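You operate a simulated robot arm through the tools that you are given. There is no shell and no other tool.

You run a simulated robot arm. Do the job below in one go: nothing can be reset, and whatever is moved stays where it is left.

## Task
Fill up the blue spool with the grey spool's wire, at Fast.
Fine: grey spool on the end spindle, guard shut before the switch goes on; wind till it is bare; switch off at the end.

The check looks at the end state, three seconds after you hand in, the way a careful person would. Anything else that was tipped, shoved, dropped, spilled or broken makes it a failure.

## Robot
A 7-joint arm with a fingered hand, fixed in place. Base frame: the origin is at the foot of the arm, x ahead of it, y to its left, z up. Units: mm, degrees, N and s.
Its first joint turns from -166.0 to 166.0 degrees. Payload 4 kg.
The TCP is the grasp point between the finger pads, 30 mm short of the fingertips. In the tool frame z runs along the fingers and y along their closing line. Largest opening 104 mm; the body of the gripper starts 35 mm behind the TCP. The gripper is a hand of 4 fingers: y runs from the thumb to the fingers, the wrist lies at [-15, -113, -190] in the tool frame, and closing takes about 1.5 s.
Orientation is that of the tool frame in the base frame, as [roll, pitch, yaw] about the fixed x, y, z axes, in that order (R = Rz(yaw) Ry(pitch) Rx(roll)). With the fingers straight down and the wrist toward the robot, the tool's x, y and z point along [0, 1, 0], [1, 0, 0] and [0, 0, -1] of the base frame.

## Interface
- The arm moves only by the tool move_arm. Its argument "commands" is a list of rows, each a list of 7 numbers: the shift along the tool's x, y, z in mm, then the turn, a rotation vector about the tool's x, y, z in degrees, then the gripper command, from -1 (shut) to 1 (fully open), values between in proportion. In form: [[dx, dy, dz, ax, ay, az, claw], ...]. A call has 1 to 20 rows; each row is the pose to reach, as a shift and turn from the pose commanded when the call began, along the tool's axes at that moment. A row lasts 0.2 s, in which the tool goes at most 50 mm and 8.6 degrees; a call with a longer step from one row to the next is refused whole, and so is a gripper value outside its range. A pose out of reach is approached as far as the arm can. The call stops where the force on the tool passes 40 N (or 10 N more than at its start, if that is more) or the arm is blocked; 0.2 s more then pass. Each finger travels about 153 mm/s and halts on what it meets, pressing with about 23 N; the grip force reading is that of the motor and also rises with nothing between the fingers. The clock runs only during rows and for 0.2 s after the last one: add rows that repeat a pose to give the fingers time. It gives the time, the measured TCP pose, the force on the tool (base axes), the opening and the grip force at its end, in the units of the frame above (readings bear some noise), with the torque about the TCP (base axes, N m) and any sound that the robot's microphone picked up, and new pictures: "pictures" is both (left out), scene, wrist or none.
- Cameras (640 x 400 px; columns grow to the right, rows downward): "scene" is fixed at [400.3, 501.3, 1494.7]; the picture's right is [-0.78, -0.63, 0.00], its down [-0.43, 0.53, -0.74] and it looks along [0.46, -0.57, -0.68] (base axes); focal length 359 px, centre (320, 200). "wrist" rides on the gripper at [61, -92, -130] in the tool frame; the picture's right is [-0.81, 0.27, -0.52], its down [-0.53, -0.71, 0.46] and it looks along [-0.24, 0.64, 0.72] (tool axes); focal length 275 px, centre (320, 200).
- hand_shape(shape): the hand has 4 fingers and takes this shape, open, in about a second: jaw (thumb against the fingers, like two jaws); tri (thumb and two fingers); tip (a fingertip pinch); poke (one finger out to press); point (the index stretched); flat (the hand flat); cup (the hand cupped); fist (a fist). The gripper value then closes the fingers along that shape, each until it touches; the sizes above hold for jaw. It gives what a move gives, with no picture.
- locate(camera, pixels): there is no depth. For up to 12 entries [column, row, z] of the newest picture of that camera ("zoom" is the newest enlarged one), the place [x, y] in the base frame at which the ray of that pixel passes the height z, good to about 3 mm. No time passes.
- close_up(camera, box): a new picture of the part [left, top, right, bottom] of that camera's present view, enlarged. No time passes.
- hand_in(): hands the job in; it is judged then, once.

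Open the gripper and draw the arm clear of the work before you hand the job in, unless the task says otherwise.

The tools are called after "Call:" by a JSON object that holds its "name" and its "arguments". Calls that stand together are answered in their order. move_arm: Moves the arm, as the interface text tells. Its arguments: {"type":"object","properties":{"commands":{"type":"array","items":{"type":"array","items":{"type":"number"}}},"pictures":{"type":"string","enum":["both","scene","wrist","none"]}},"required":["commands"]} The other tools are called the same way: hand_shape (shape) gives the hand a shape; locate (camera, pixels) gives the place at which the rays of pixels pass given heights; close_up (camera, box) takes an enlarged picture of a part of a camera's view; hand_in () hands the job in.

At the start:

```text
time: 0.0
position: [518.7, 122.0, 1173.1]
ee_rot: [-179.9, 0.0, 90.0]
contact_force: [0.6, 0.9, -0.7]
wrist_torque: [0.01, 0.01, 0.0]
finger_gap: 103.6
gripper_force: 0.0
shape: jaw
```

scene: 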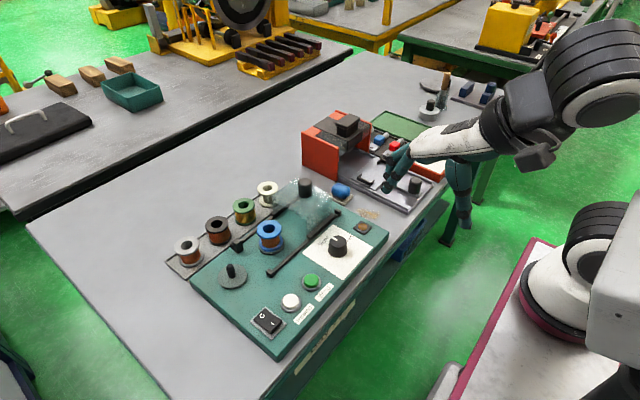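
wrist: 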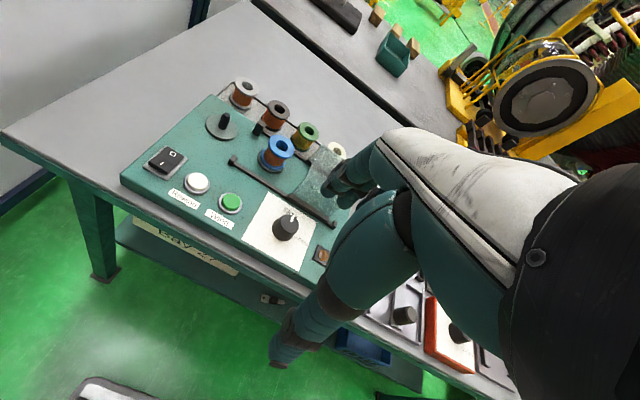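

The pictures show a winding machine (teal panel) with spools at about (187,250), (217,230), (243,210), (267,193) and a blue one at (270,235), a guard, knob and switch. I take close-ups to read the details before I move.

Call:
{"name": "close_up", "arguments": {"camera": "scene", "box": [160, 170, 400, 360]}}

Call:
{"name": "close_up", "arguments": {"camera": "wrist", "box": [110, 60, 370, 290]}}

```text
2.11 times, centred on (280, 265) of scene
```

zoom: 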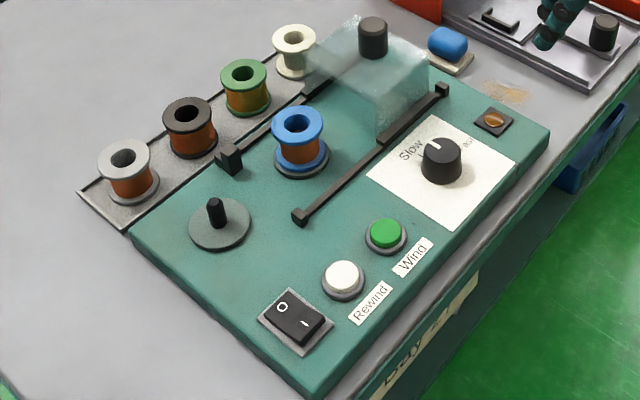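

```text
1.74 times, centred on (240, 175) of wrist
```

zoom: 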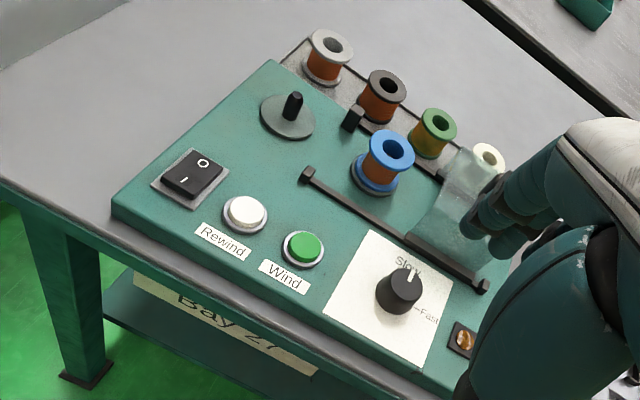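

The zooms show a peg with a disc (end spindle), a see-through guard with a black knob on two rails, a speed knob set to Slow, the Rewind (white) and Wind (green) buttons and a rocker switch. I triangulate the heights from both cameras using the Wind button, Rewind button and spindle tip.

Call:
{"name": "locate", "arguments": {"camera": "scene", "pixels": [[311.3, 280.2, 750], [311.3, 280.2, 850], [311.3, 280.2, 950], [290.9, 301, 750], [290.9, 301, 850], [230.2, 266, 750], [230.2, 266, 850], [232.6, 276.8, 750], [232.6, 276.8, 850], [187, 243, 750], [187, 243, 850]]}}

Call:
{"name": "locate", "arguments": {"camera": "wrist", "pixels": [[232, 200.9, 750], [232, 200.9, 850], [232, 200.9, 950], [198.6, 181.3, 750], [198.6, 181.3, 850], [225, 114.7, 750], [225, 114.7, 850], [221, 127.3, 750], [221, 127.3, 850], [245.7, 86, 750], [245.7, 86, 850]]}}

```text
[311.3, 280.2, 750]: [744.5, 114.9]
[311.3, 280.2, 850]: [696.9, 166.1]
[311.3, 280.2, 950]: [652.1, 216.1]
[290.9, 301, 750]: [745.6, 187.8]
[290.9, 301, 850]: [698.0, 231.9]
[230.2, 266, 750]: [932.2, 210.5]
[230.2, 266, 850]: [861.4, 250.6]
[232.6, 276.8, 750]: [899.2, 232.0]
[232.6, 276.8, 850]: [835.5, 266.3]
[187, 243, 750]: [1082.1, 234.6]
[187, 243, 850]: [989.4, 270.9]
```

```text
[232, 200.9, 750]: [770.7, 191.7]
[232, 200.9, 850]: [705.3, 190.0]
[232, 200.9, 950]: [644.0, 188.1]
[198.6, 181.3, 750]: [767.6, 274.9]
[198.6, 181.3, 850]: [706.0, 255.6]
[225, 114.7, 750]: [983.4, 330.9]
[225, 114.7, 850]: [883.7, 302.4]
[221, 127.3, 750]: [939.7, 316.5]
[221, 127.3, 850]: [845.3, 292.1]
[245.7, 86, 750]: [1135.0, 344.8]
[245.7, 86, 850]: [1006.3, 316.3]
```

Both views agree: Wind button near (677,189,895), spindle tip near (808,281,925), grey spool top near (920,296,920). I enlarge further the parts I must handle.

Call:
{"name": "close_up", "arguments": {"camera": "scene", "box": [160, 200, 256, 260]}}

Call:
{"name": "close_up", "arguments": {"camera": "scene", "box": [290, 200, 402, 270]}}

Call:
{"name": "close_up", "arguments": {"camera": "scene", "box": [230, 170, 342, 240]}}

Call:
{"name": "close_up", "arguments": {"camera": "scene", "box": [200, 250, 344, 340]}}

Call:
{"name": "close_up", "arguments": {"camera": "wrist", "box": [200, 60, 344, 150]}}

Call:
{"name": "close_up", "arguments": {"camera": "wrist", "box": [230, 180, 342, 270]}}

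```text
6.67 times, centred on (208, 230) of scene
```

zoom: 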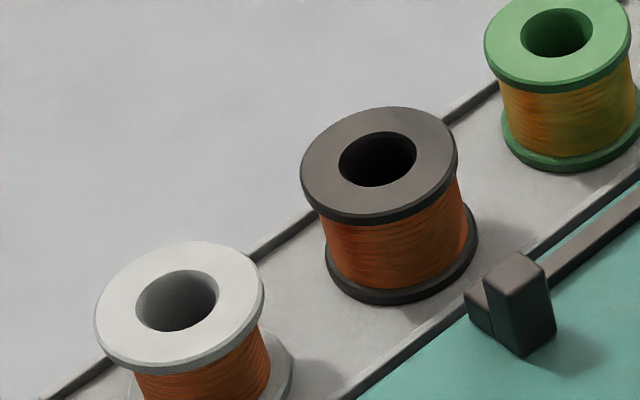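

```text
5.71 times, centred on (346, 235) of scene
```

zoom: 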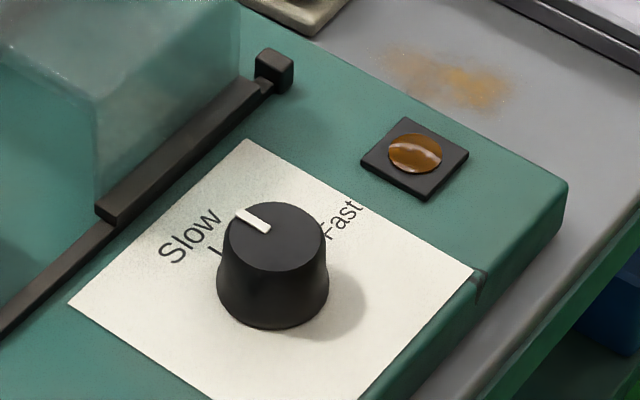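

```text
5.71 times, centred on (286, 205) of scene
```

zoom: 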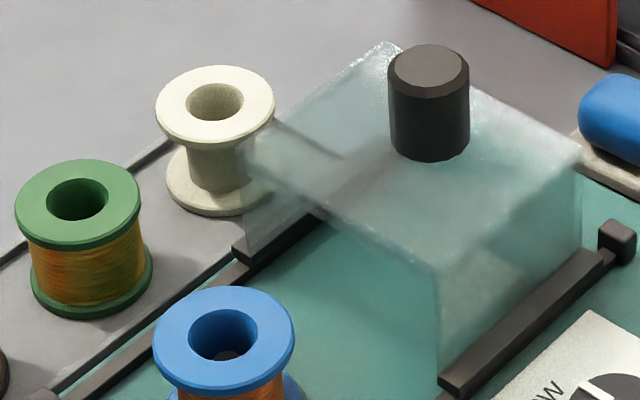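

```text
4.44 times, centred on (272, 295) of scene
```

zoom: 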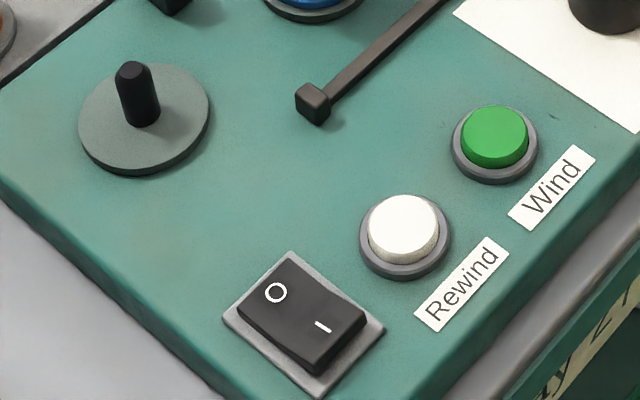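

```text
4.44 times, centred on (272, 105) of wrist
```

zoom: 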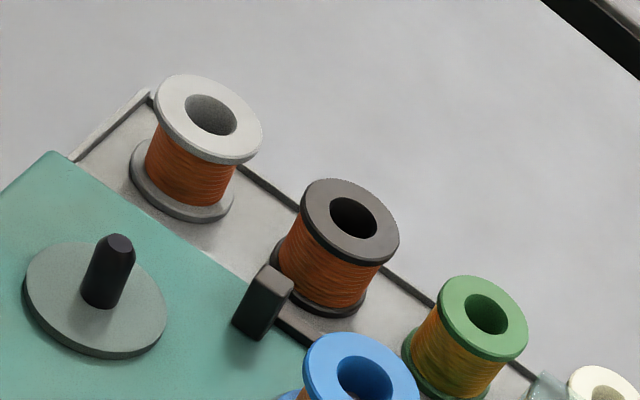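

```text
4.44 times, centred on (286, 225) of wrist
```

zoom: 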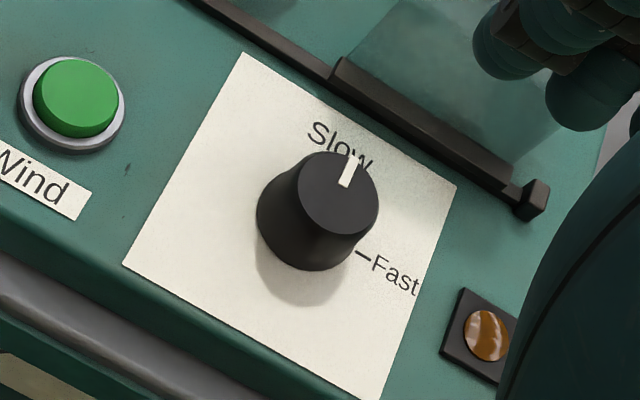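

The spools have wide holes compared with the thin peg, and the pointer is at Slow with Fast a right-hand turn. I now triangulate panel surface, knob, guard knob, rocker and spool features.

Call:
{"name": "locate", "arguments": {"camera": "scene", "pixels": [[293.4, 320.5, 870], [293.4, 320.5, 890], [309.8, 303.6, 880], [362.5, 227.0, 880], [338.5, 236.5, 910], [305.5, 179, 960], [305.5, 179, 1000], [342.2, 212.5, 885], [270.5, 318, 890], [266, 310, 890], [271.5, 322, 890]]}}

Call:
{"name": "locate", "arguments": {"camera": "wrist", "pixels": [[172.8, 188.2, 870], [172.8, 188.2, 890], [200.3, 204.9, 880], [396, 300, 880], [290.5, 219.5, 910], [312, 219.5, 885], [165, 160, 890]]}}

```text
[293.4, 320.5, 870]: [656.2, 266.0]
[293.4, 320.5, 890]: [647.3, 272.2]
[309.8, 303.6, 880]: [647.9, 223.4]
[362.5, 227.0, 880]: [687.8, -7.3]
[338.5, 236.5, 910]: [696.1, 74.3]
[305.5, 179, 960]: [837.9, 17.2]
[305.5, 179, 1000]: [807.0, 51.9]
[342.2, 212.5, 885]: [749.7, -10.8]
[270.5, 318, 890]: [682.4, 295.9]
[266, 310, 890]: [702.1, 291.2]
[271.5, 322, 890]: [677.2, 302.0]
```

```text
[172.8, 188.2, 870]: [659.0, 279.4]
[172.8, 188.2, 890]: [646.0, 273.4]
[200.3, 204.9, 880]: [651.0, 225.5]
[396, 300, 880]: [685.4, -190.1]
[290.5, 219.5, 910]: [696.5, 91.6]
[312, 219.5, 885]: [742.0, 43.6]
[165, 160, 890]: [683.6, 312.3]
```

The panel surface comes out at about z = 885 and the features are consistent, but a nearer view is needed for the spools. I move the hand to about (760, 230, 1130), well above everything, to look at the tray and spindle with the wrist camera.

Call:
{"name": "move_arm", "arguments": {"commands": [[18, 40, 7, 0, 0, 0, 1], [36, 80, 14, 0, 0, 0, 1], [54, 120, 21, 0, 0, 0, 1], [72, 160, 28, 0, 0, 0, 1], [90, 200, 35, 0, 0, 0, 1], [108, 241, 43, 0, 0, 0, 1], [108, 241, 43, 0, 0, 0, 1]], "pictures": "both"}}

```text
time: 1.6
position: [758.5, 231.0, 1127.2]
ee_rot: [180.0, 0.0, 90.0]
contact_force: [0.3, -0.1, 0.2]
wrist_torque: [-0.03, 0.01, -0.05]
finger_gap: 103.9
gripper_force: 0.0
shape: jaw
```

scene: 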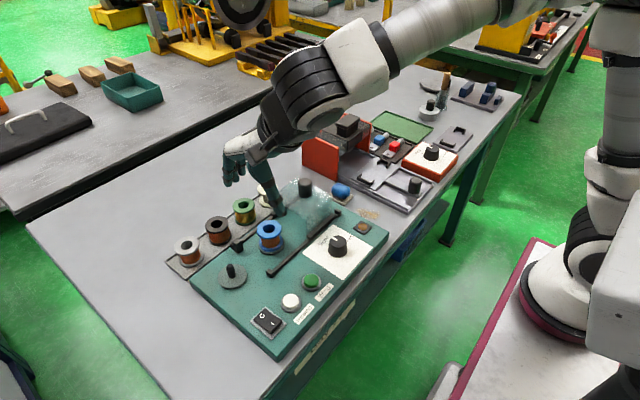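
wrist: 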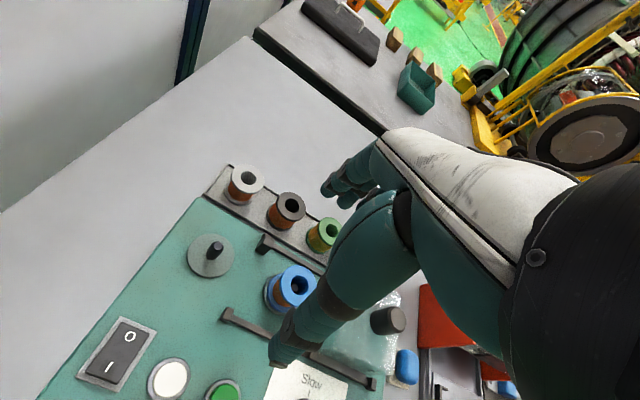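

The wrist view now shows the grey spool at (245,180), the spindle at (213,250), the rocker at (115,350). I enlarge it for accurate pixel readings.

Call:
{"name": "close_up", "arguments": {"camera": "wrist", "box": [180, 150, 340, 250]}}

Call:
{"name": "close_up", "arguments": {"camera": "wrist", "box": [170, 210, 330, 310]}}

Call:
{"name": "close_up", "arguments": {"camera": "wrist", "box": [60, 290, 236, 400]}}

```text
4.00 times, centred on (260, 200) of wrist
```

zoom: 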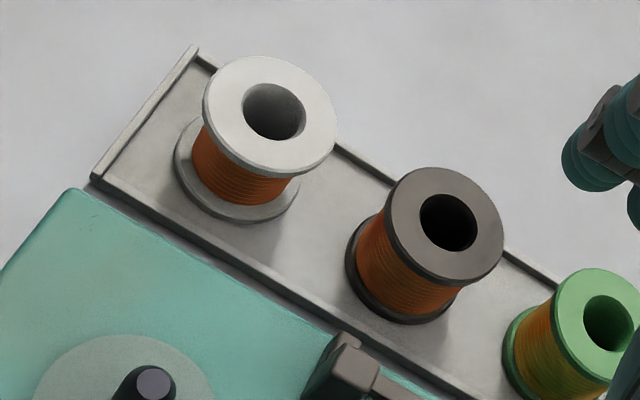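

```text
4.00 times, centred on (250, 260) of wrist
```

zoom: 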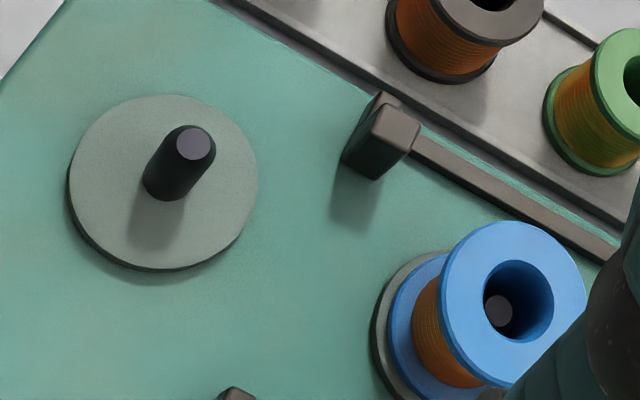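

```text
3.64 times, centred on (148, 345) of wrist
```

zoom: 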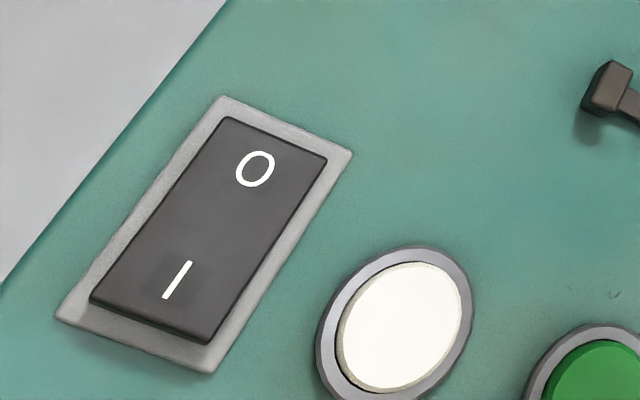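

I read the grey spool's top centre at wrist (248.5,177.8) / scene (186.8,245.3), the spindle tip at wrist (218.3,246) and disc centre at (211,255), and triangulate these plus blue, rocker and dark spool.

Call:
{"name": "locate", "arguments": {"camera": "wrist", "pixels": [[248.5, 177.8, 910], [248.5, 177.8, 930], [239.3, 193, 880], [239.3, 193, 890], [218.3, 246, 920], [218.3, 246, 930], [210.8, 255.5, 885], [210.8, 255.5, 895], [291.3, 203.8, 920], [300, 286.3, 930], [300, 286.3, 945], [204.5, 256, 890]]}}

Call:
{"name": "locate", "arguments": {"camera": "scene", "pixels": [[186.8, 245.4, 910], [186.8, 245.4, 930], [217.3, 224.2, 910], [217.3, 224.2, 930], [230.2, 265.0, 920], [230.2, 265.0, 930], [232.5, 276.8, 885], [232.5, 276.8, 895], [269, 228, 930], [269, 228, 945], [209.5, 276.8, 890], [254.5, 276.8, 890]]}}

```text
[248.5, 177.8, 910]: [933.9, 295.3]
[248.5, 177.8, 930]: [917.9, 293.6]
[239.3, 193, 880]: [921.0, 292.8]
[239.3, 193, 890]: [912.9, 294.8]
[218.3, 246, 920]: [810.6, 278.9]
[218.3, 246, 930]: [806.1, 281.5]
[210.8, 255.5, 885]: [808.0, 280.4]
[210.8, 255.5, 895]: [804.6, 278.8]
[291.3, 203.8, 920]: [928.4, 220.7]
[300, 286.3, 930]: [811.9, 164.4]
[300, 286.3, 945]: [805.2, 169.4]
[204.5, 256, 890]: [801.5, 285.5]
```

```text
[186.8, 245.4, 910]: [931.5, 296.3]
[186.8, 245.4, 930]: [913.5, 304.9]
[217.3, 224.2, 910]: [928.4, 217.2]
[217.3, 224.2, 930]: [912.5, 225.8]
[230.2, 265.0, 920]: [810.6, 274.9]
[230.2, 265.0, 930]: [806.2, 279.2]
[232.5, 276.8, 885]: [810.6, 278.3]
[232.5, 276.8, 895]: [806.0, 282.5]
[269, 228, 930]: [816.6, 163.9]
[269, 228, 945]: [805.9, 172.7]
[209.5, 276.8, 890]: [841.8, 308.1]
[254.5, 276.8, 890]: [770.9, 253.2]
```

Grey spool: centre about (932,296), top z≈910, foot z≈868, about 53 mm across; spindle: (807,280), tip z≈928, disc z≈890. I check where the panel's back edge and the tray edges lie so the thumb has room.

Call:
{"name": "locate", "arguments": {"camera": "wrist", "pixels": [[198.8, 197.5, 885], [262.5, 233.8, 885], [203, 194.5, 866], [228.5, 161.5, 870], [203.2, 194.5, 870], [218.3, 246, 928], [269.5, 243.5, 905], [300, 172.5, 866]]}}

Call:
{"name": "close_up", "arguments": {"camera": "wrist", "box": [260, 120, 420, 380]}}

Call:
{"name": "close_up", "arguments": {"camera": "scene", "box": [190, 110, 318, 220]}}

```text
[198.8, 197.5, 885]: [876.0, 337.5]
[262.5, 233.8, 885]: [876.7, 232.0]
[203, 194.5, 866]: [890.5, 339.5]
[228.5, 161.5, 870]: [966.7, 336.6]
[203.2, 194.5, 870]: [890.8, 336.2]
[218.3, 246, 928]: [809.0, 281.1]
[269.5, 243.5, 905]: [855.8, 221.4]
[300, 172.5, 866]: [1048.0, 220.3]
```

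```text
1.54 times, centred on (340, 250) of wrist
```

zoom: 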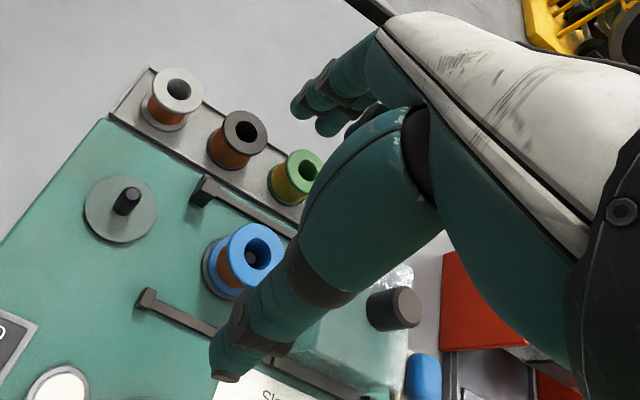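

```text
3.64 times, centred on (254, 165) of scene
```

zoom: 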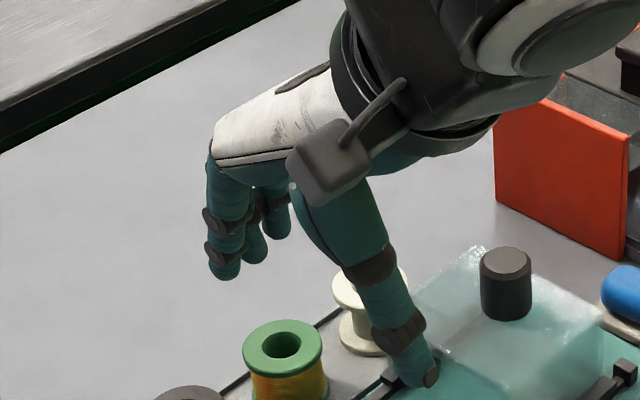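

The panel's back edge is at x≈876, so the thumb must stay at x>880 when low. I move to about (933,296,1010) above the grey spool with the opening reduced to roughly 82 mm, and look.

Call:
{"name": "move_arm", "arguments": {"commands": [[13, 35, 23, 0, 0, 0, 0.58], [26, 70, 46, 0, 0, 0, 0.58], [39, 105, 70, 0, 0, 0, 0.58], [52, 140, 94, 0, 0, 0, 0.58], [65, 174, 117, 0, 0, 0, 0.58], [65, 174, 117, 0, 0, 0, 0.58], [65, 174, 117, 0, 0, 0, 0.58]], "pictures": "both"}}

```text
time: 3.2
position: [934.8, 294.7, 1011.2]
ee_rot: [180.0, -0.1, 90.0]
contact_force: [0.2, -0.7, -0.2]
wrist_torque: [-0.03, -0.02, -0.02]
finger_gap: 82.3
gripper_force: 0.0
shape: jaw
```

scene: 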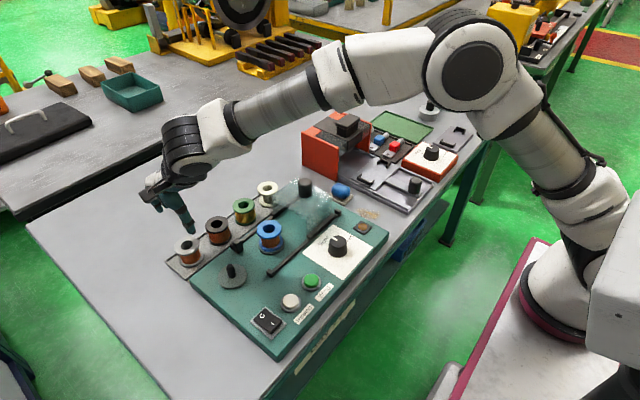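
wrist: 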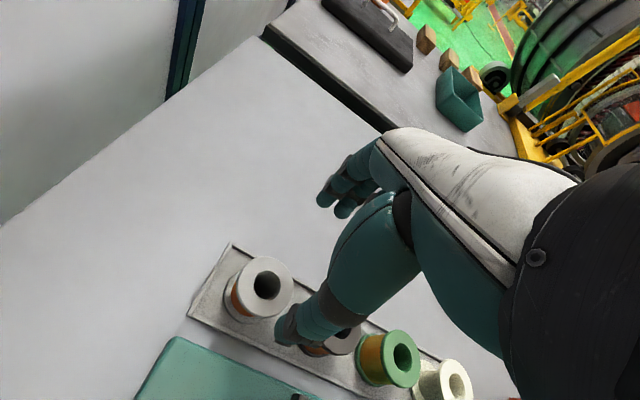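

The hand is above the spool; its hole appears near (266,284) in the wrist view. I enlarge and re-measure its position at z=910.

Call:
{"name": "close_up", "arguments": {"camera": "wrist", "box": [180, 230, 340, 330]}}

Call:
{"name": "close_up", "arguments": {"camera": "scene", "box": [130, 160, 258, 270]}}

Call:
{"name": "locate", "arguments": {"camera": "wrist", "pixels": [[266, 284, 905], [266, 284, 910], [266, 284, 915]]}}

```text
4.00 times, centred on (260, 280) of wrist
```

zoom: 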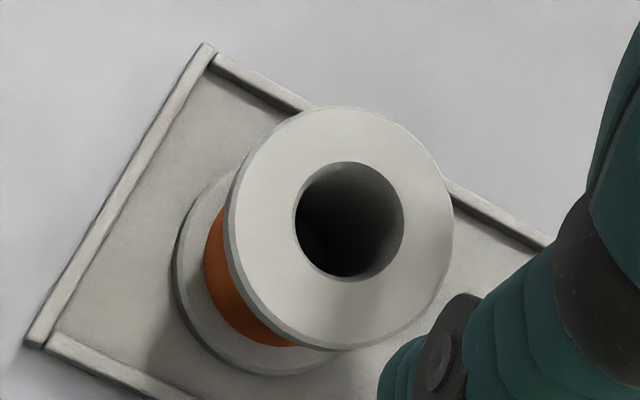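

```text
3.64 times, centred on (194, 215) of scene
```

zoom: 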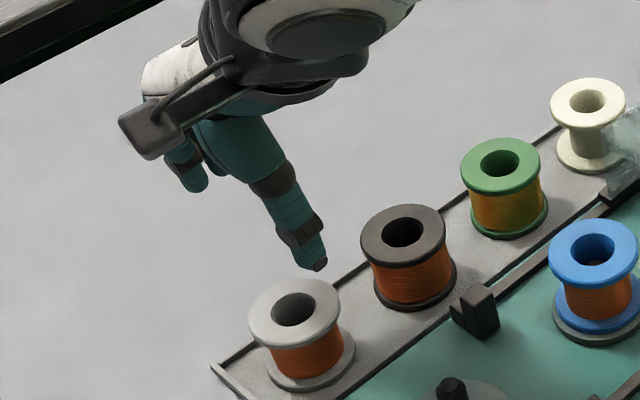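

```text
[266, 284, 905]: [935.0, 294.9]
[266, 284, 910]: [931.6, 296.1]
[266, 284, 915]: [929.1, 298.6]
```

The spool centre measures (931,296) at z=910, so the TCP is off by only about 3 mm in x. I check where the thumb tip really is, from scene (194,233) and wrist (281,330), before descending.

Call:
{"name": "locate", "arguments": {"camera": "scene", "pixels": [[194, 232, 970], [194, 232, 980], [194, 232, 990], [194, 232, 1000], [161, 209, 980], [161, 209, 1000]]}}

Call:
{"name": "locate", "arguments": {"camera": "wrist", "pixels": [[281, 332, 970], [281, 332, 980], [281, 332, 990], [281, 332, 1000], [322, 199, 980], [341, 213, 980]]}}

Call:
{"name": "close_up", "arguments": {"camera": "wrist", "box": [260, 120, 420, 360]}}

```text
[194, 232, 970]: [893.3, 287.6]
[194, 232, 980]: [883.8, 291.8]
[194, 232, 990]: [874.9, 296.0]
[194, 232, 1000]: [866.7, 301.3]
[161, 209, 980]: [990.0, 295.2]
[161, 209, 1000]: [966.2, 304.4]
```

```text
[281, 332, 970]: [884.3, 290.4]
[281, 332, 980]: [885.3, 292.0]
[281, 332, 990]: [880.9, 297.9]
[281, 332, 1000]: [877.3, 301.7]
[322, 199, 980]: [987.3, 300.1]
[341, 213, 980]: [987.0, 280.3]
```

```text
1.67 times, centred on (340, 240) of wrist
```

zoom: 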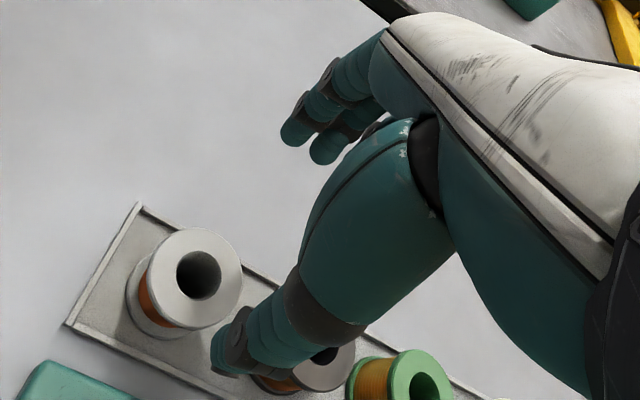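

Thumb tip sits at about (884,292,980), fingertips at x≈987, y 280–300, as expected. I narrow the opening to about 76 mm and descend to TCP z≈909 with a small correction.

Call:
{"name": "move_arm", "arguments": {"commands": [[0, 0, 0, 0, 0, 0, 0.46], [1, -1.5, 30, 0, 0, 0, 0.46], [1, -1.5, 60, 0, 0, 0, 0.46], [1, -1.5, 80, 0, 0, 0, 0.46], [1, -1.5, 92, 0, 0, 0, 0.46], [1, -1.5, 102, 0, 0, 0, 0.46], [1, -1.5, 102, 0, 0, 0, 0.46]], "pictures": "both"}}

```text
time: 4.8
position: [930.9, 295.1, 910.7]
ee_rot: [179.9, 0.0, 90.0]
contact_force: [-0.9, 0.8, -0.8]
wrist_torque: [0.03, -0.01, -0.01]
finger_gap: 76.2
gripper_force: 0.0
shape: jaw
```

scene: 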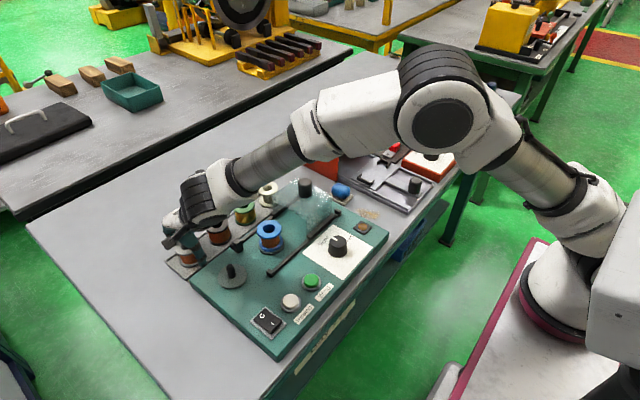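
wrist: 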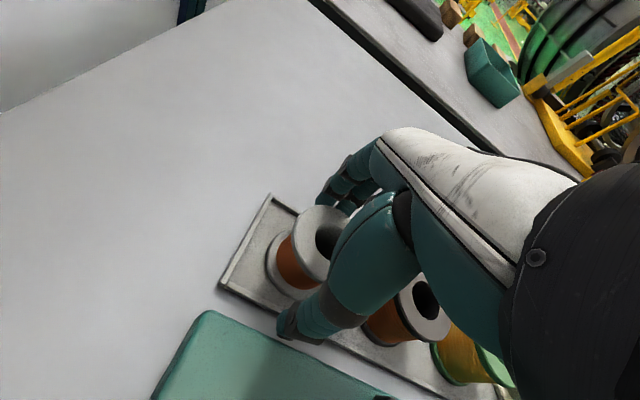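

No contact yet and the spool lies between the thumb at (295,320) and the fingers at (340,190). I take a close-up to be sure before closing.

Call:
{"name": "close_up", "arguments": {"camera": "wrist", "box": [220, 160, 412, 360]}}

Call:
{"name": "close_up", "arguments": {"camera": "scene", "box": [130, 180, 290, 300]}}

```text
2.00 times, centred on (316, 260) of wrist
```

zoom: 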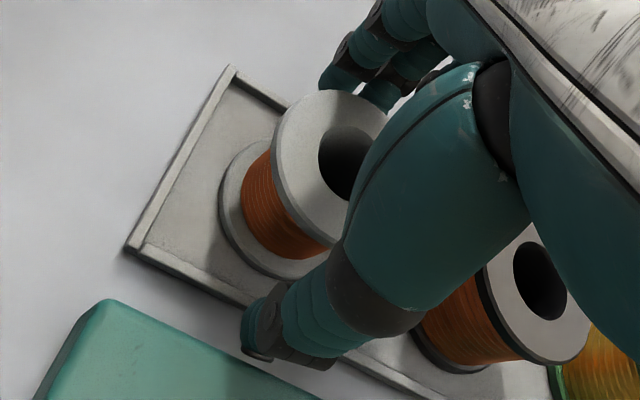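

```text
3.33 times, centred on (210, 240) of scene
```

zoom: 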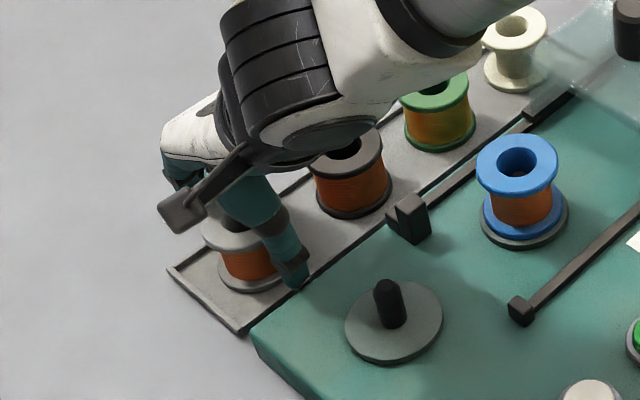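

The spool is well inside the grip, clear of the panel edge. I close the fingers on it with repeated rows.

Call:
{"name": "move_arm", "arguments": {"commands": [[0, 0, 0, 0, 0, 0, 0.2], [0, 0, 0, 0, 0, 0, -0.1], [0, 0, 0, 0, 0, 0, -0.4], [0, 0, 0, 0, 0, 0, -0.7], [0, 0, 0, 0, 0, 0, -1], [0, 0, 0, 0, 0, 0, -1], [0, 0, 0, 0, 0, 0, -1], [0, 0, 0, 0, 0, 0, -1]], "pictures": "both"}}

Call:
{"name": "close_up", "arguments": {"camera": "wrist", "box": [220, 160, 412, 360]}}

```text
time: 6.6
position: [931.6, 294.3, 909.9]
ee_rot: [180.0, 0.0, 90.0]
contact_force: [0.1, -1.5, 0.0]
wrist_torque: [0.01, -0.03, -0.01]
finger_gap: 44.7
gripper_force: 23.5
shape: jaw
```

scene: 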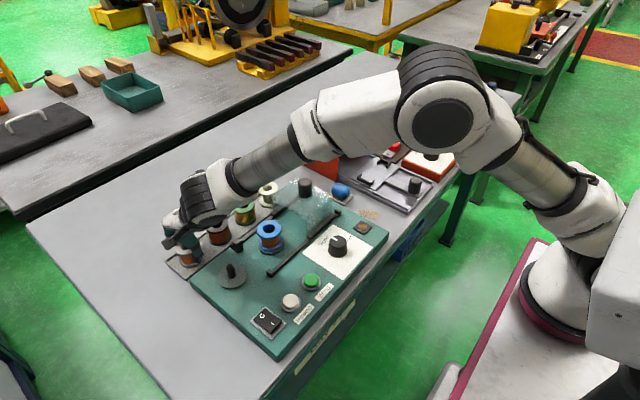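
wrist: 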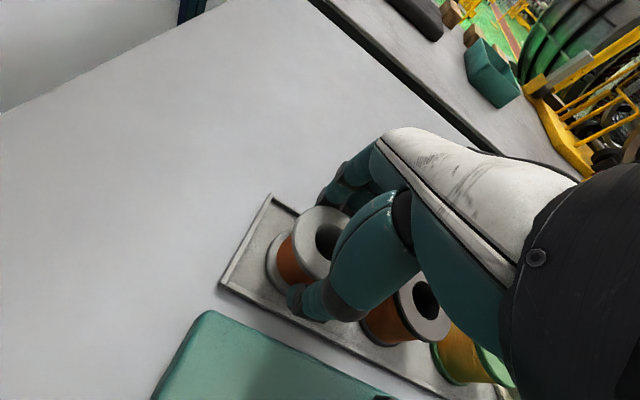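

```text
2.00 times, centred on (316, 260) of wrist
```

zoom: 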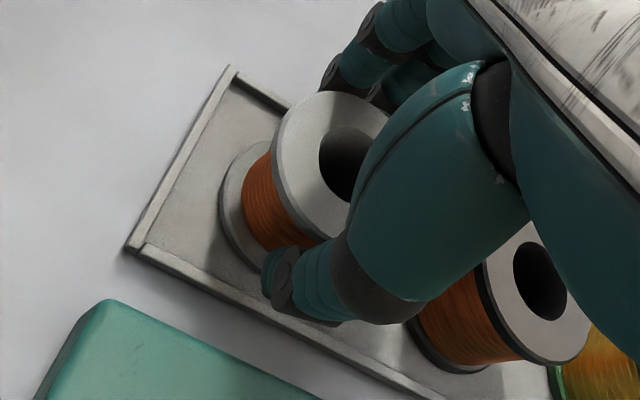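

The grip holds at 44.7 mm with 23.5 N, fingers closed under the top flange. I lift straight up 95 mm and check that the spool comes along.

Call:
{"name": "move_arm", "arguments": {"commands": [[0, 0, -8, 0, 0, 0, -1], [0, 0, -20, 0, 0, 0, -1], [0, 0, -40, 0, 0, 0, -1], [0, 0, -60, 0, 0, 0, -1], [0, 0, -80, 0, 0, 0, -1], [0, 0, -95, 0, 0, 0, -1], [0, 0, -95, 0, 0, 0, -1]], "pictures": "both"}}

Call:
{"name": "close_up", "arguments": {"camera": "wrist", "box": [220, 160, 412, 360]}}

Call:
{"name": "close_up", "arguments": {"camera": "scene", "box": [130, 170, 290, 290]}}

```text
time: 8.2
position: [929.8, 297.0, 1004.9]
ee_rot: [-179.9, 0.0, 90.0]
contact_force: [0.5, 0.9, -1.1]
wrist_torque: [0.0, 0.03, -0.01]
finger_gap: 44.5
gripper_force: 22.9
shape: jaw
```

scene: 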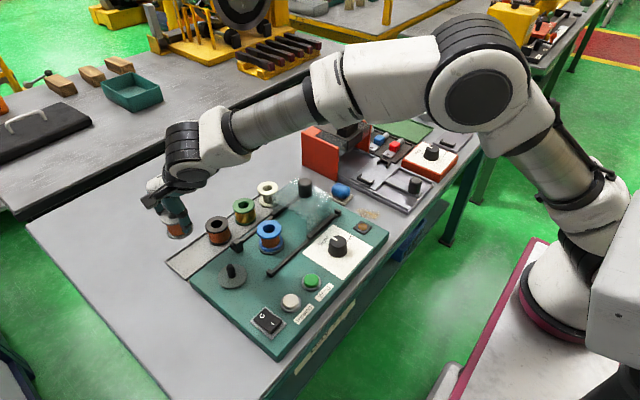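
wrist: 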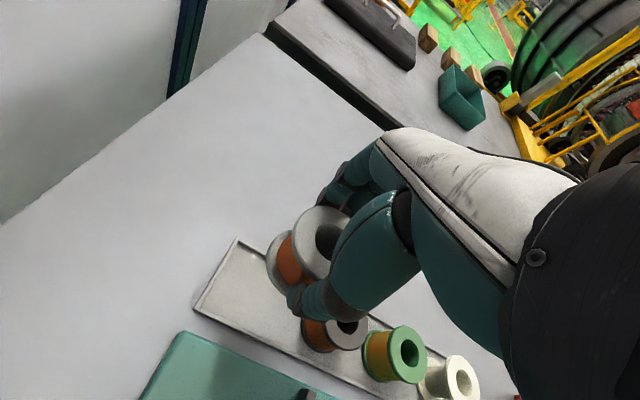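

```text
2.00 times, centred on (316, 260) of wrist
```

zoom: 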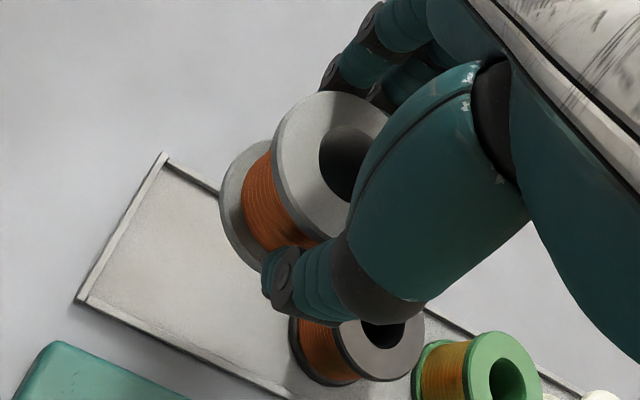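

```text
3.33 times, centred on (210, 230) of scene
```

zoom: 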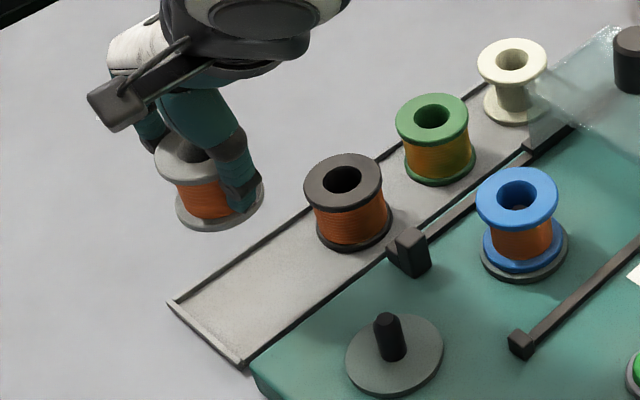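

The spool is held upright. I carry it level to above the end spindle, shifting -123 mm in x and -16 mm in y.

Call:
{"name": "move_arm", "arguments": {"commands": [[-3, -25, 0, 0, 0, 0, -1], [-6, -50, 0, 0, 0, 0, -1], [-10, -75, 0, 0, 0, 0, -1], [-13, -100, 0, 0, 0, 0, -1], [-16, -123, 0, 0, 0, 0, -1], [-16, -123, 0, 0, 0, 0, -1], [-16, -123, 0, 0, 0, 0, -1]], "pictures": "both"}}

Call:
{"name": "close_up", "arguments": {"camera": "wrist", "box": [220, 160, 412, 360]}}

Call:
{"name": "close_up", "arguments": {"camera": "scene", "box": [160, 190, 288, 300]}}

```text
time: 9.8
position: [809.6, 280.3, 1005.6]
ee_rot: [180.0, 0.0, 89.9]
contact_force: [0.2, -0.4, -0.8]
wrist_torque: [-0.01, -0.01, 0.01]
finger_gap: 44.2
gripper_force: 22.8
shape: jaw
```

scene: 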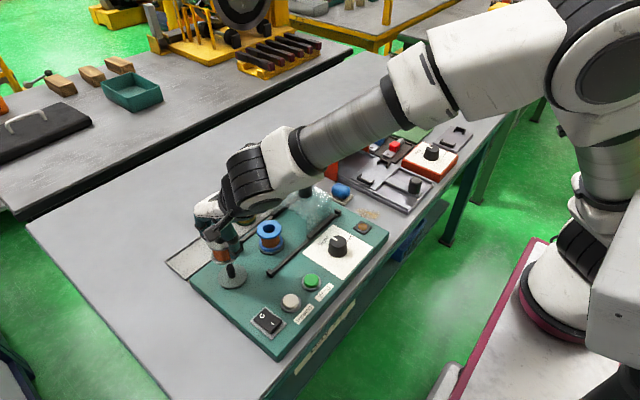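
wrist: 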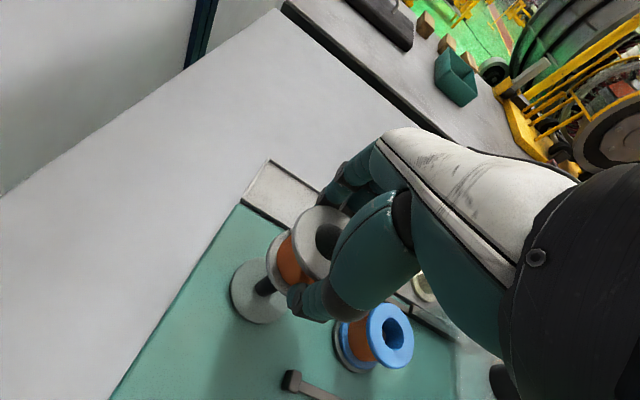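

```text
2.00 times, centred on (316, 260) of wrist
```

zoom: 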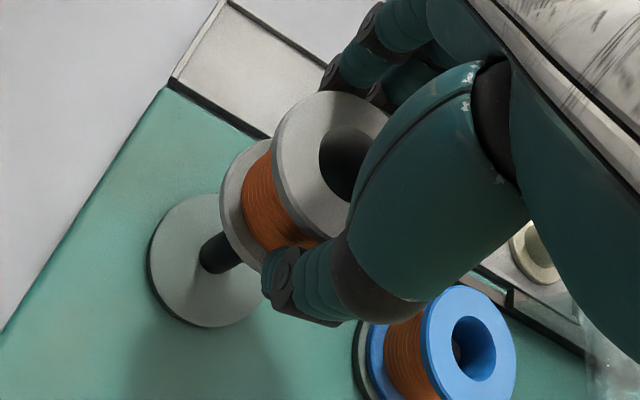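

```text
3.64 times, centred on (224, 245) of scene
```

zoom: 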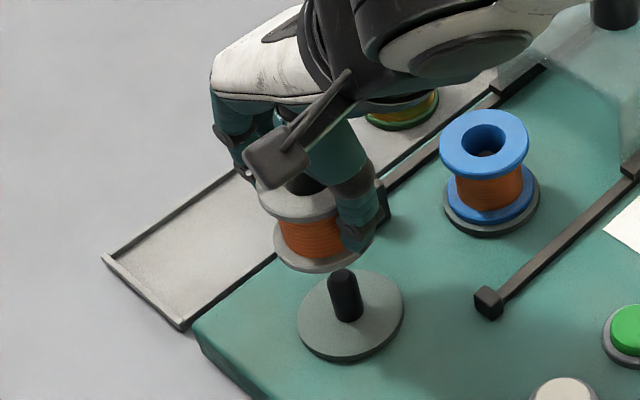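

The spool is above the spindle, but I want its alignment precisely before lowering. I zoom in on the bottom flange and peg in both views.

Call:
{"name": "close_up", "arguments": {"camera": "scene", "box": [196, 222, 260, 290]}}

Call:
{"name": "close_up", "arguments": {"camera": "wrist", "box": [220, 195, 348, 330]}}

```text
5.88 times, centred on (228, 256) of scene
```

zoom: 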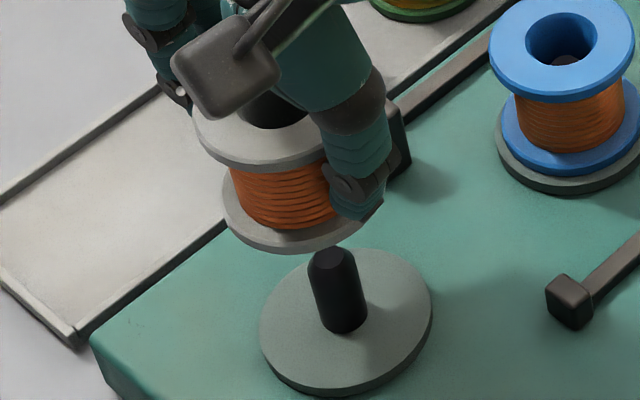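

```text
2.96 times, centred on (284, 262) of wrist
```

zoom: 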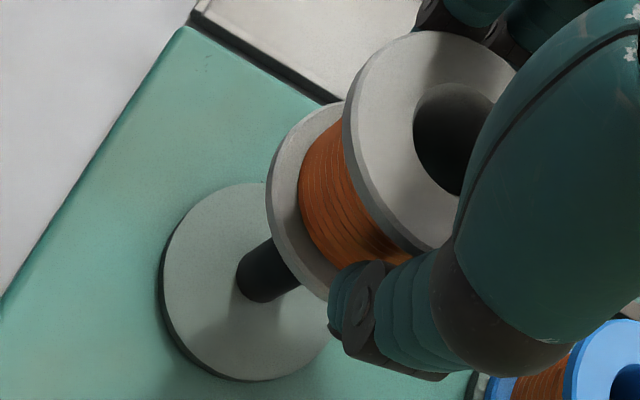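

The peg and the held spool are nearly in line. I compare both centres with locate: disc and peg tip at z=890/928, spool top hole at z=1005, bottom flange at z≈965.

Call:
{"name": "locate", "arguments": {"camera": "wrist", "pixels": [[332, 241.7, 1000], [332, 241.7, 1005], [259.7, 289.4, 888], [259.7, 289.4, 892]]}}

Call:
{"name": "locate", "arguments": {"camera": "scene", "pixels": [[232.4, 276.1, 888], [232.4, 276.1, 892], [230, 265.5, 925], [230, 265.5, 930], [225.1, 255.5, 960], [225.1, 255.5, 965], [220.7, 243.2, 1000], [220.7, 243.2, 1005]]}}

```text
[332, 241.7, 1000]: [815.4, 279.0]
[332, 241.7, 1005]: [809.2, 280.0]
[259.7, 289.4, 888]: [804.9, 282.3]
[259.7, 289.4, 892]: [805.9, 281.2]
```

```text
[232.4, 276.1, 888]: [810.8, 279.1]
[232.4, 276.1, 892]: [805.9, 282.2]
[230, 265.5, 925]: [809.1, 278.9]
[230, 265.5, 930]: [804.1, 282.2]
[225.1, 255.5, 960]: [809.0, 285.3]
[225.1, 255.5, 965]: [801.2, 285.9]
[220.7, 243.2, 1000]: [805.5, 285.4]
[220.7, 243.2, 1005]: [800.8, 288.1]
```

The offsets agree within about 2 mm, inside the roughly ±5 mm clearance. I correct slightly (-1.5, -0.5) and lower to just about the peg tip, then look again.

Call:
{"name": "move_arm", "arguments": {"commands": [[-0.5, -1.5, 8, 0, 0, 0, -1], [-0.5, -1.5, 16, 0, 0, 0, -1], [-0.5, -1.5, 24, 0, 0, 0, -1], [-0.5, -1.5, 30, 0, 0, 0, -1], [-0.5, -1.5, 34, 0, 0, 0, -1], [-0.5, -1.5, 34, 0, 0, 0, -1]], "pictures": "both"}}

Call:
{"name": "close_up", "arguments": {"camera": "scene", "box": [196, 222, 260, 290]}}

Call:
{"name": "close_up", "arguments": {"camera": "wrist", "box": [220, 195, 348, 330]}}

```text
time: 11.2
position: [807.4, 280.8, 970.2]
ee_rot: [179.9, -0.1, 90.0]
contact_force: [-0.3, 0.1, -0.9]
wrist_torque: [-0.01, -0.03, -0.04]
finger_gap: 44.3
gripper_force: 23.0
shape: jaw
```

scene: 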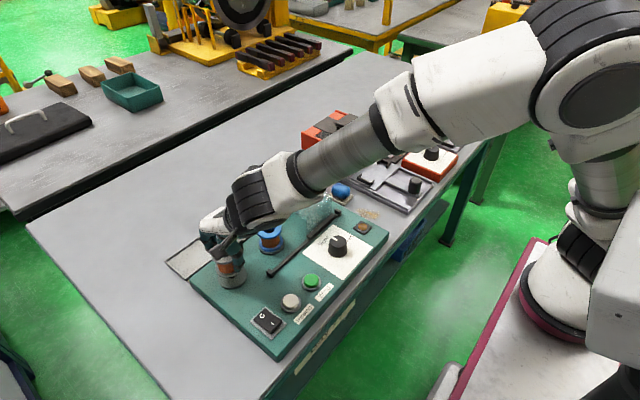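
wrist: 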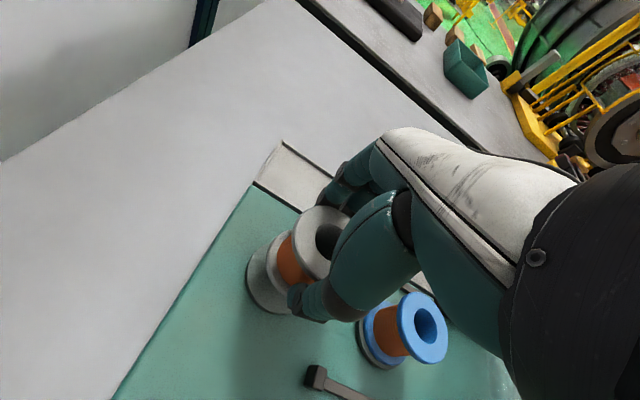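

```text
5.88 times, centred on (228, 256) of scene
```

zoom: 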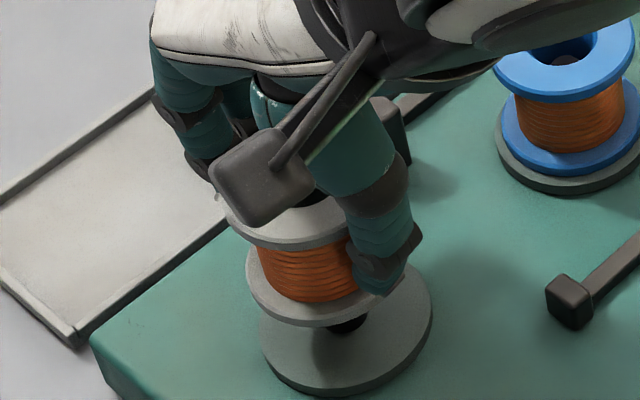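

```text
2.96 times, centred on (284, 262) of wrist
```

zoom: 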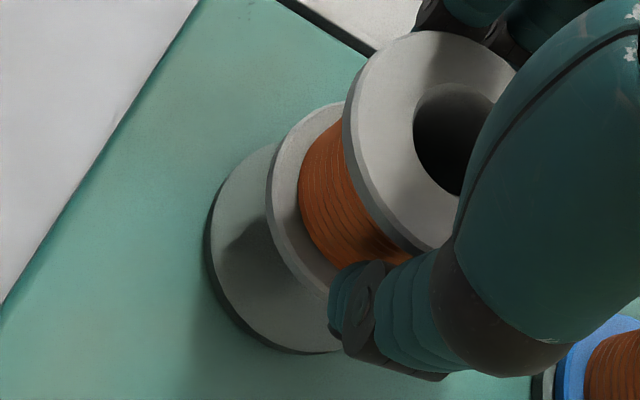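

No contact yet and the spool's foot is at the peg tip; the scene view hints at about 2 mm offset. I correct (-1,-0.8) and go down in small steps, watching the force.

Call:
{"name": "move_arm", "arguments": {"commands": [[-0.8, -1, 1, 0, 0, 0, -1], [-0.8, -1, 4, 0, 0, 0, -1], [-0.8, -1, 7, 0, 0, 0, -1], [-0.8, -1, 10, 0, 0, 0, -1], [-0.8, -1, 13, 0, 0, 0, -1], [-0.8, -1, 16, 0, 0, 0, -1]], "pictures": "both"}}

Call:
{"name": "close_up", "arguments": {"camera": "scene", "box": [196, 222, 260, 290]}}

Call:
{"name": "close_up", "arguments": {"camera": "wrist", "box": [220, 195, 348, 330]}}

```text
time: 12.6
position: [807.3, 279.2, 955.1]
ee_rot: [180.0, 0.1, 90.0]
contact_force: [-0.3, -0.8, -0.5]
wrist_torque: [0.01, -0.03, -0.02]
finger_gap: 44.5
gripper_force: 22.9
shape: jaw
```

scene: 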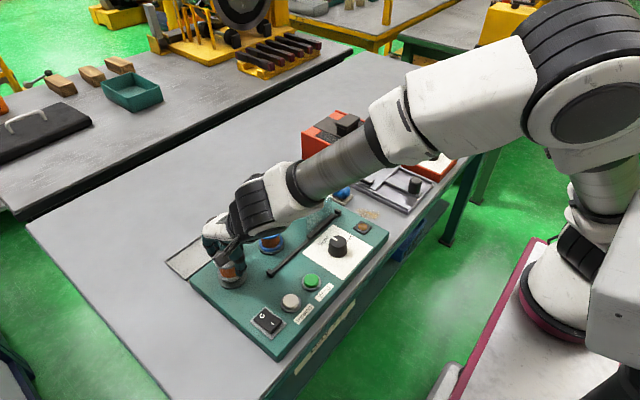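
wrist: 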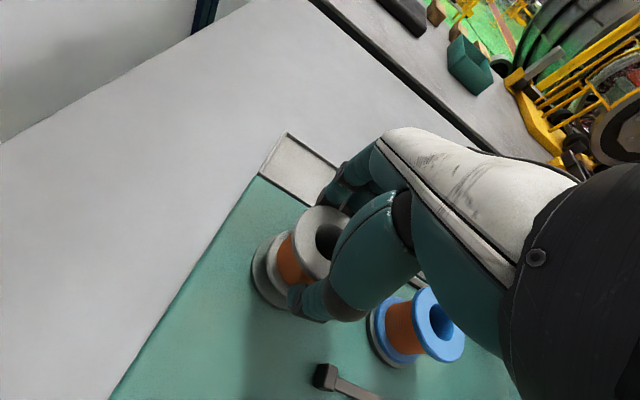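

```text
5.88 times, centred on (228, 256) of scene
```

zoom: 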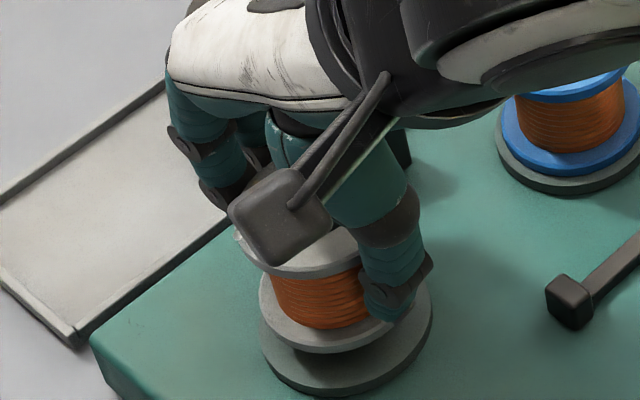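

```text
2.96 times, centred on (284, 262) of wrist
```

zoom: 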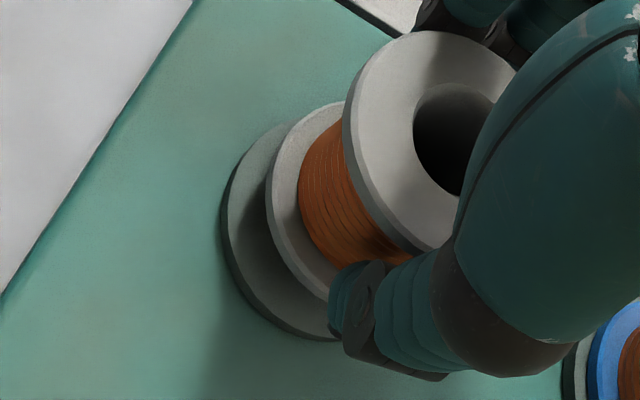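

No force and the spool's foot is now below the tip, so the peg is inside the hole. I lower the remaining roughly 22 mm with ever smaller steps.

Call:
{"name": "move_arm", "arguments": {"commands": [[0, 0, 4, 0, 0, 0, -1], [0, 0, 8, 0, 0, 0, -1], [0, 0, 12, 0, 0, 0, -1], [0, 0, 15, 0, 0, 0, -1], [0, 0, 17, 0, 0, 0, -1], [0, 0, 19, 0, 0, 0, -1]], "pictures": "both"}}

Call:
{"name": "close_up", "arguments": {"camera": "scene", "box": [196, 222, 260, 290]}}

Call:
{"name": "close_up", "arguments": {"camera": "wrist", "box": [220, 195, 348, 330]}}

```text
time: 14.0
position: [807.3, 280.7, 940.5]
ee_rot: [179.7, -0.1, 90.0]
contact_force: [-1.4, 1.1, 33.6]
wrist_torque: [0.01, 0.07, -0.02]
finger_gap: 46.3
gripper_force: 22.5
shape: jaw
```

scene: 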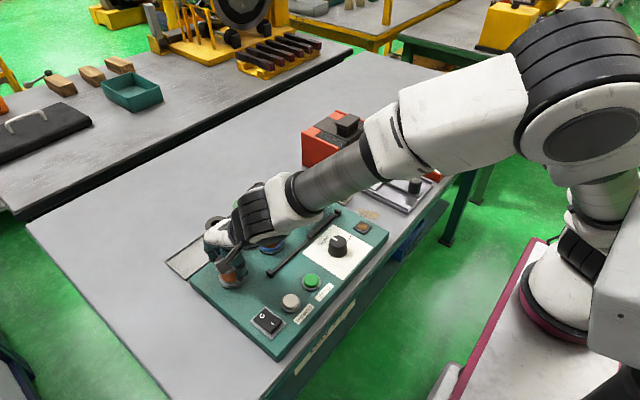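
wrist: 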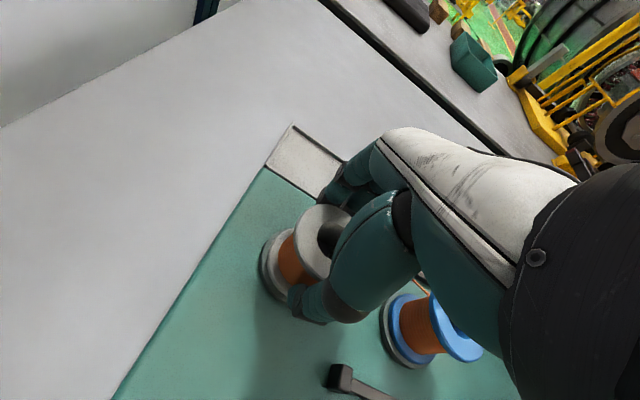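

```text
5.88 times, centred on (228, 256) of scene
```

zoom: 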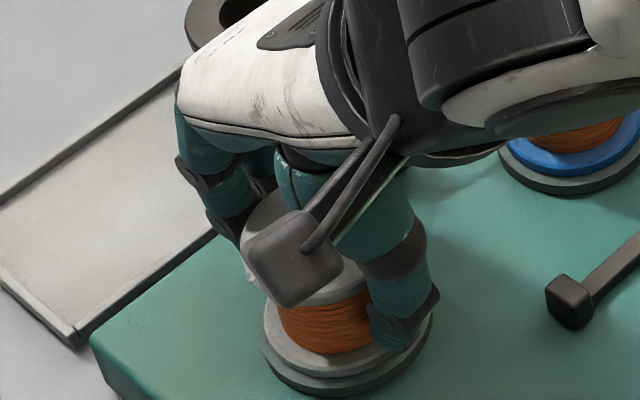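

```text
2.96 times, centred on (284, 262) of wrist
```

zoom: 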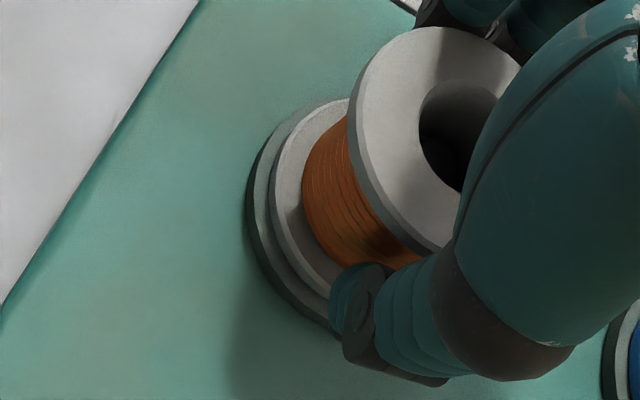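

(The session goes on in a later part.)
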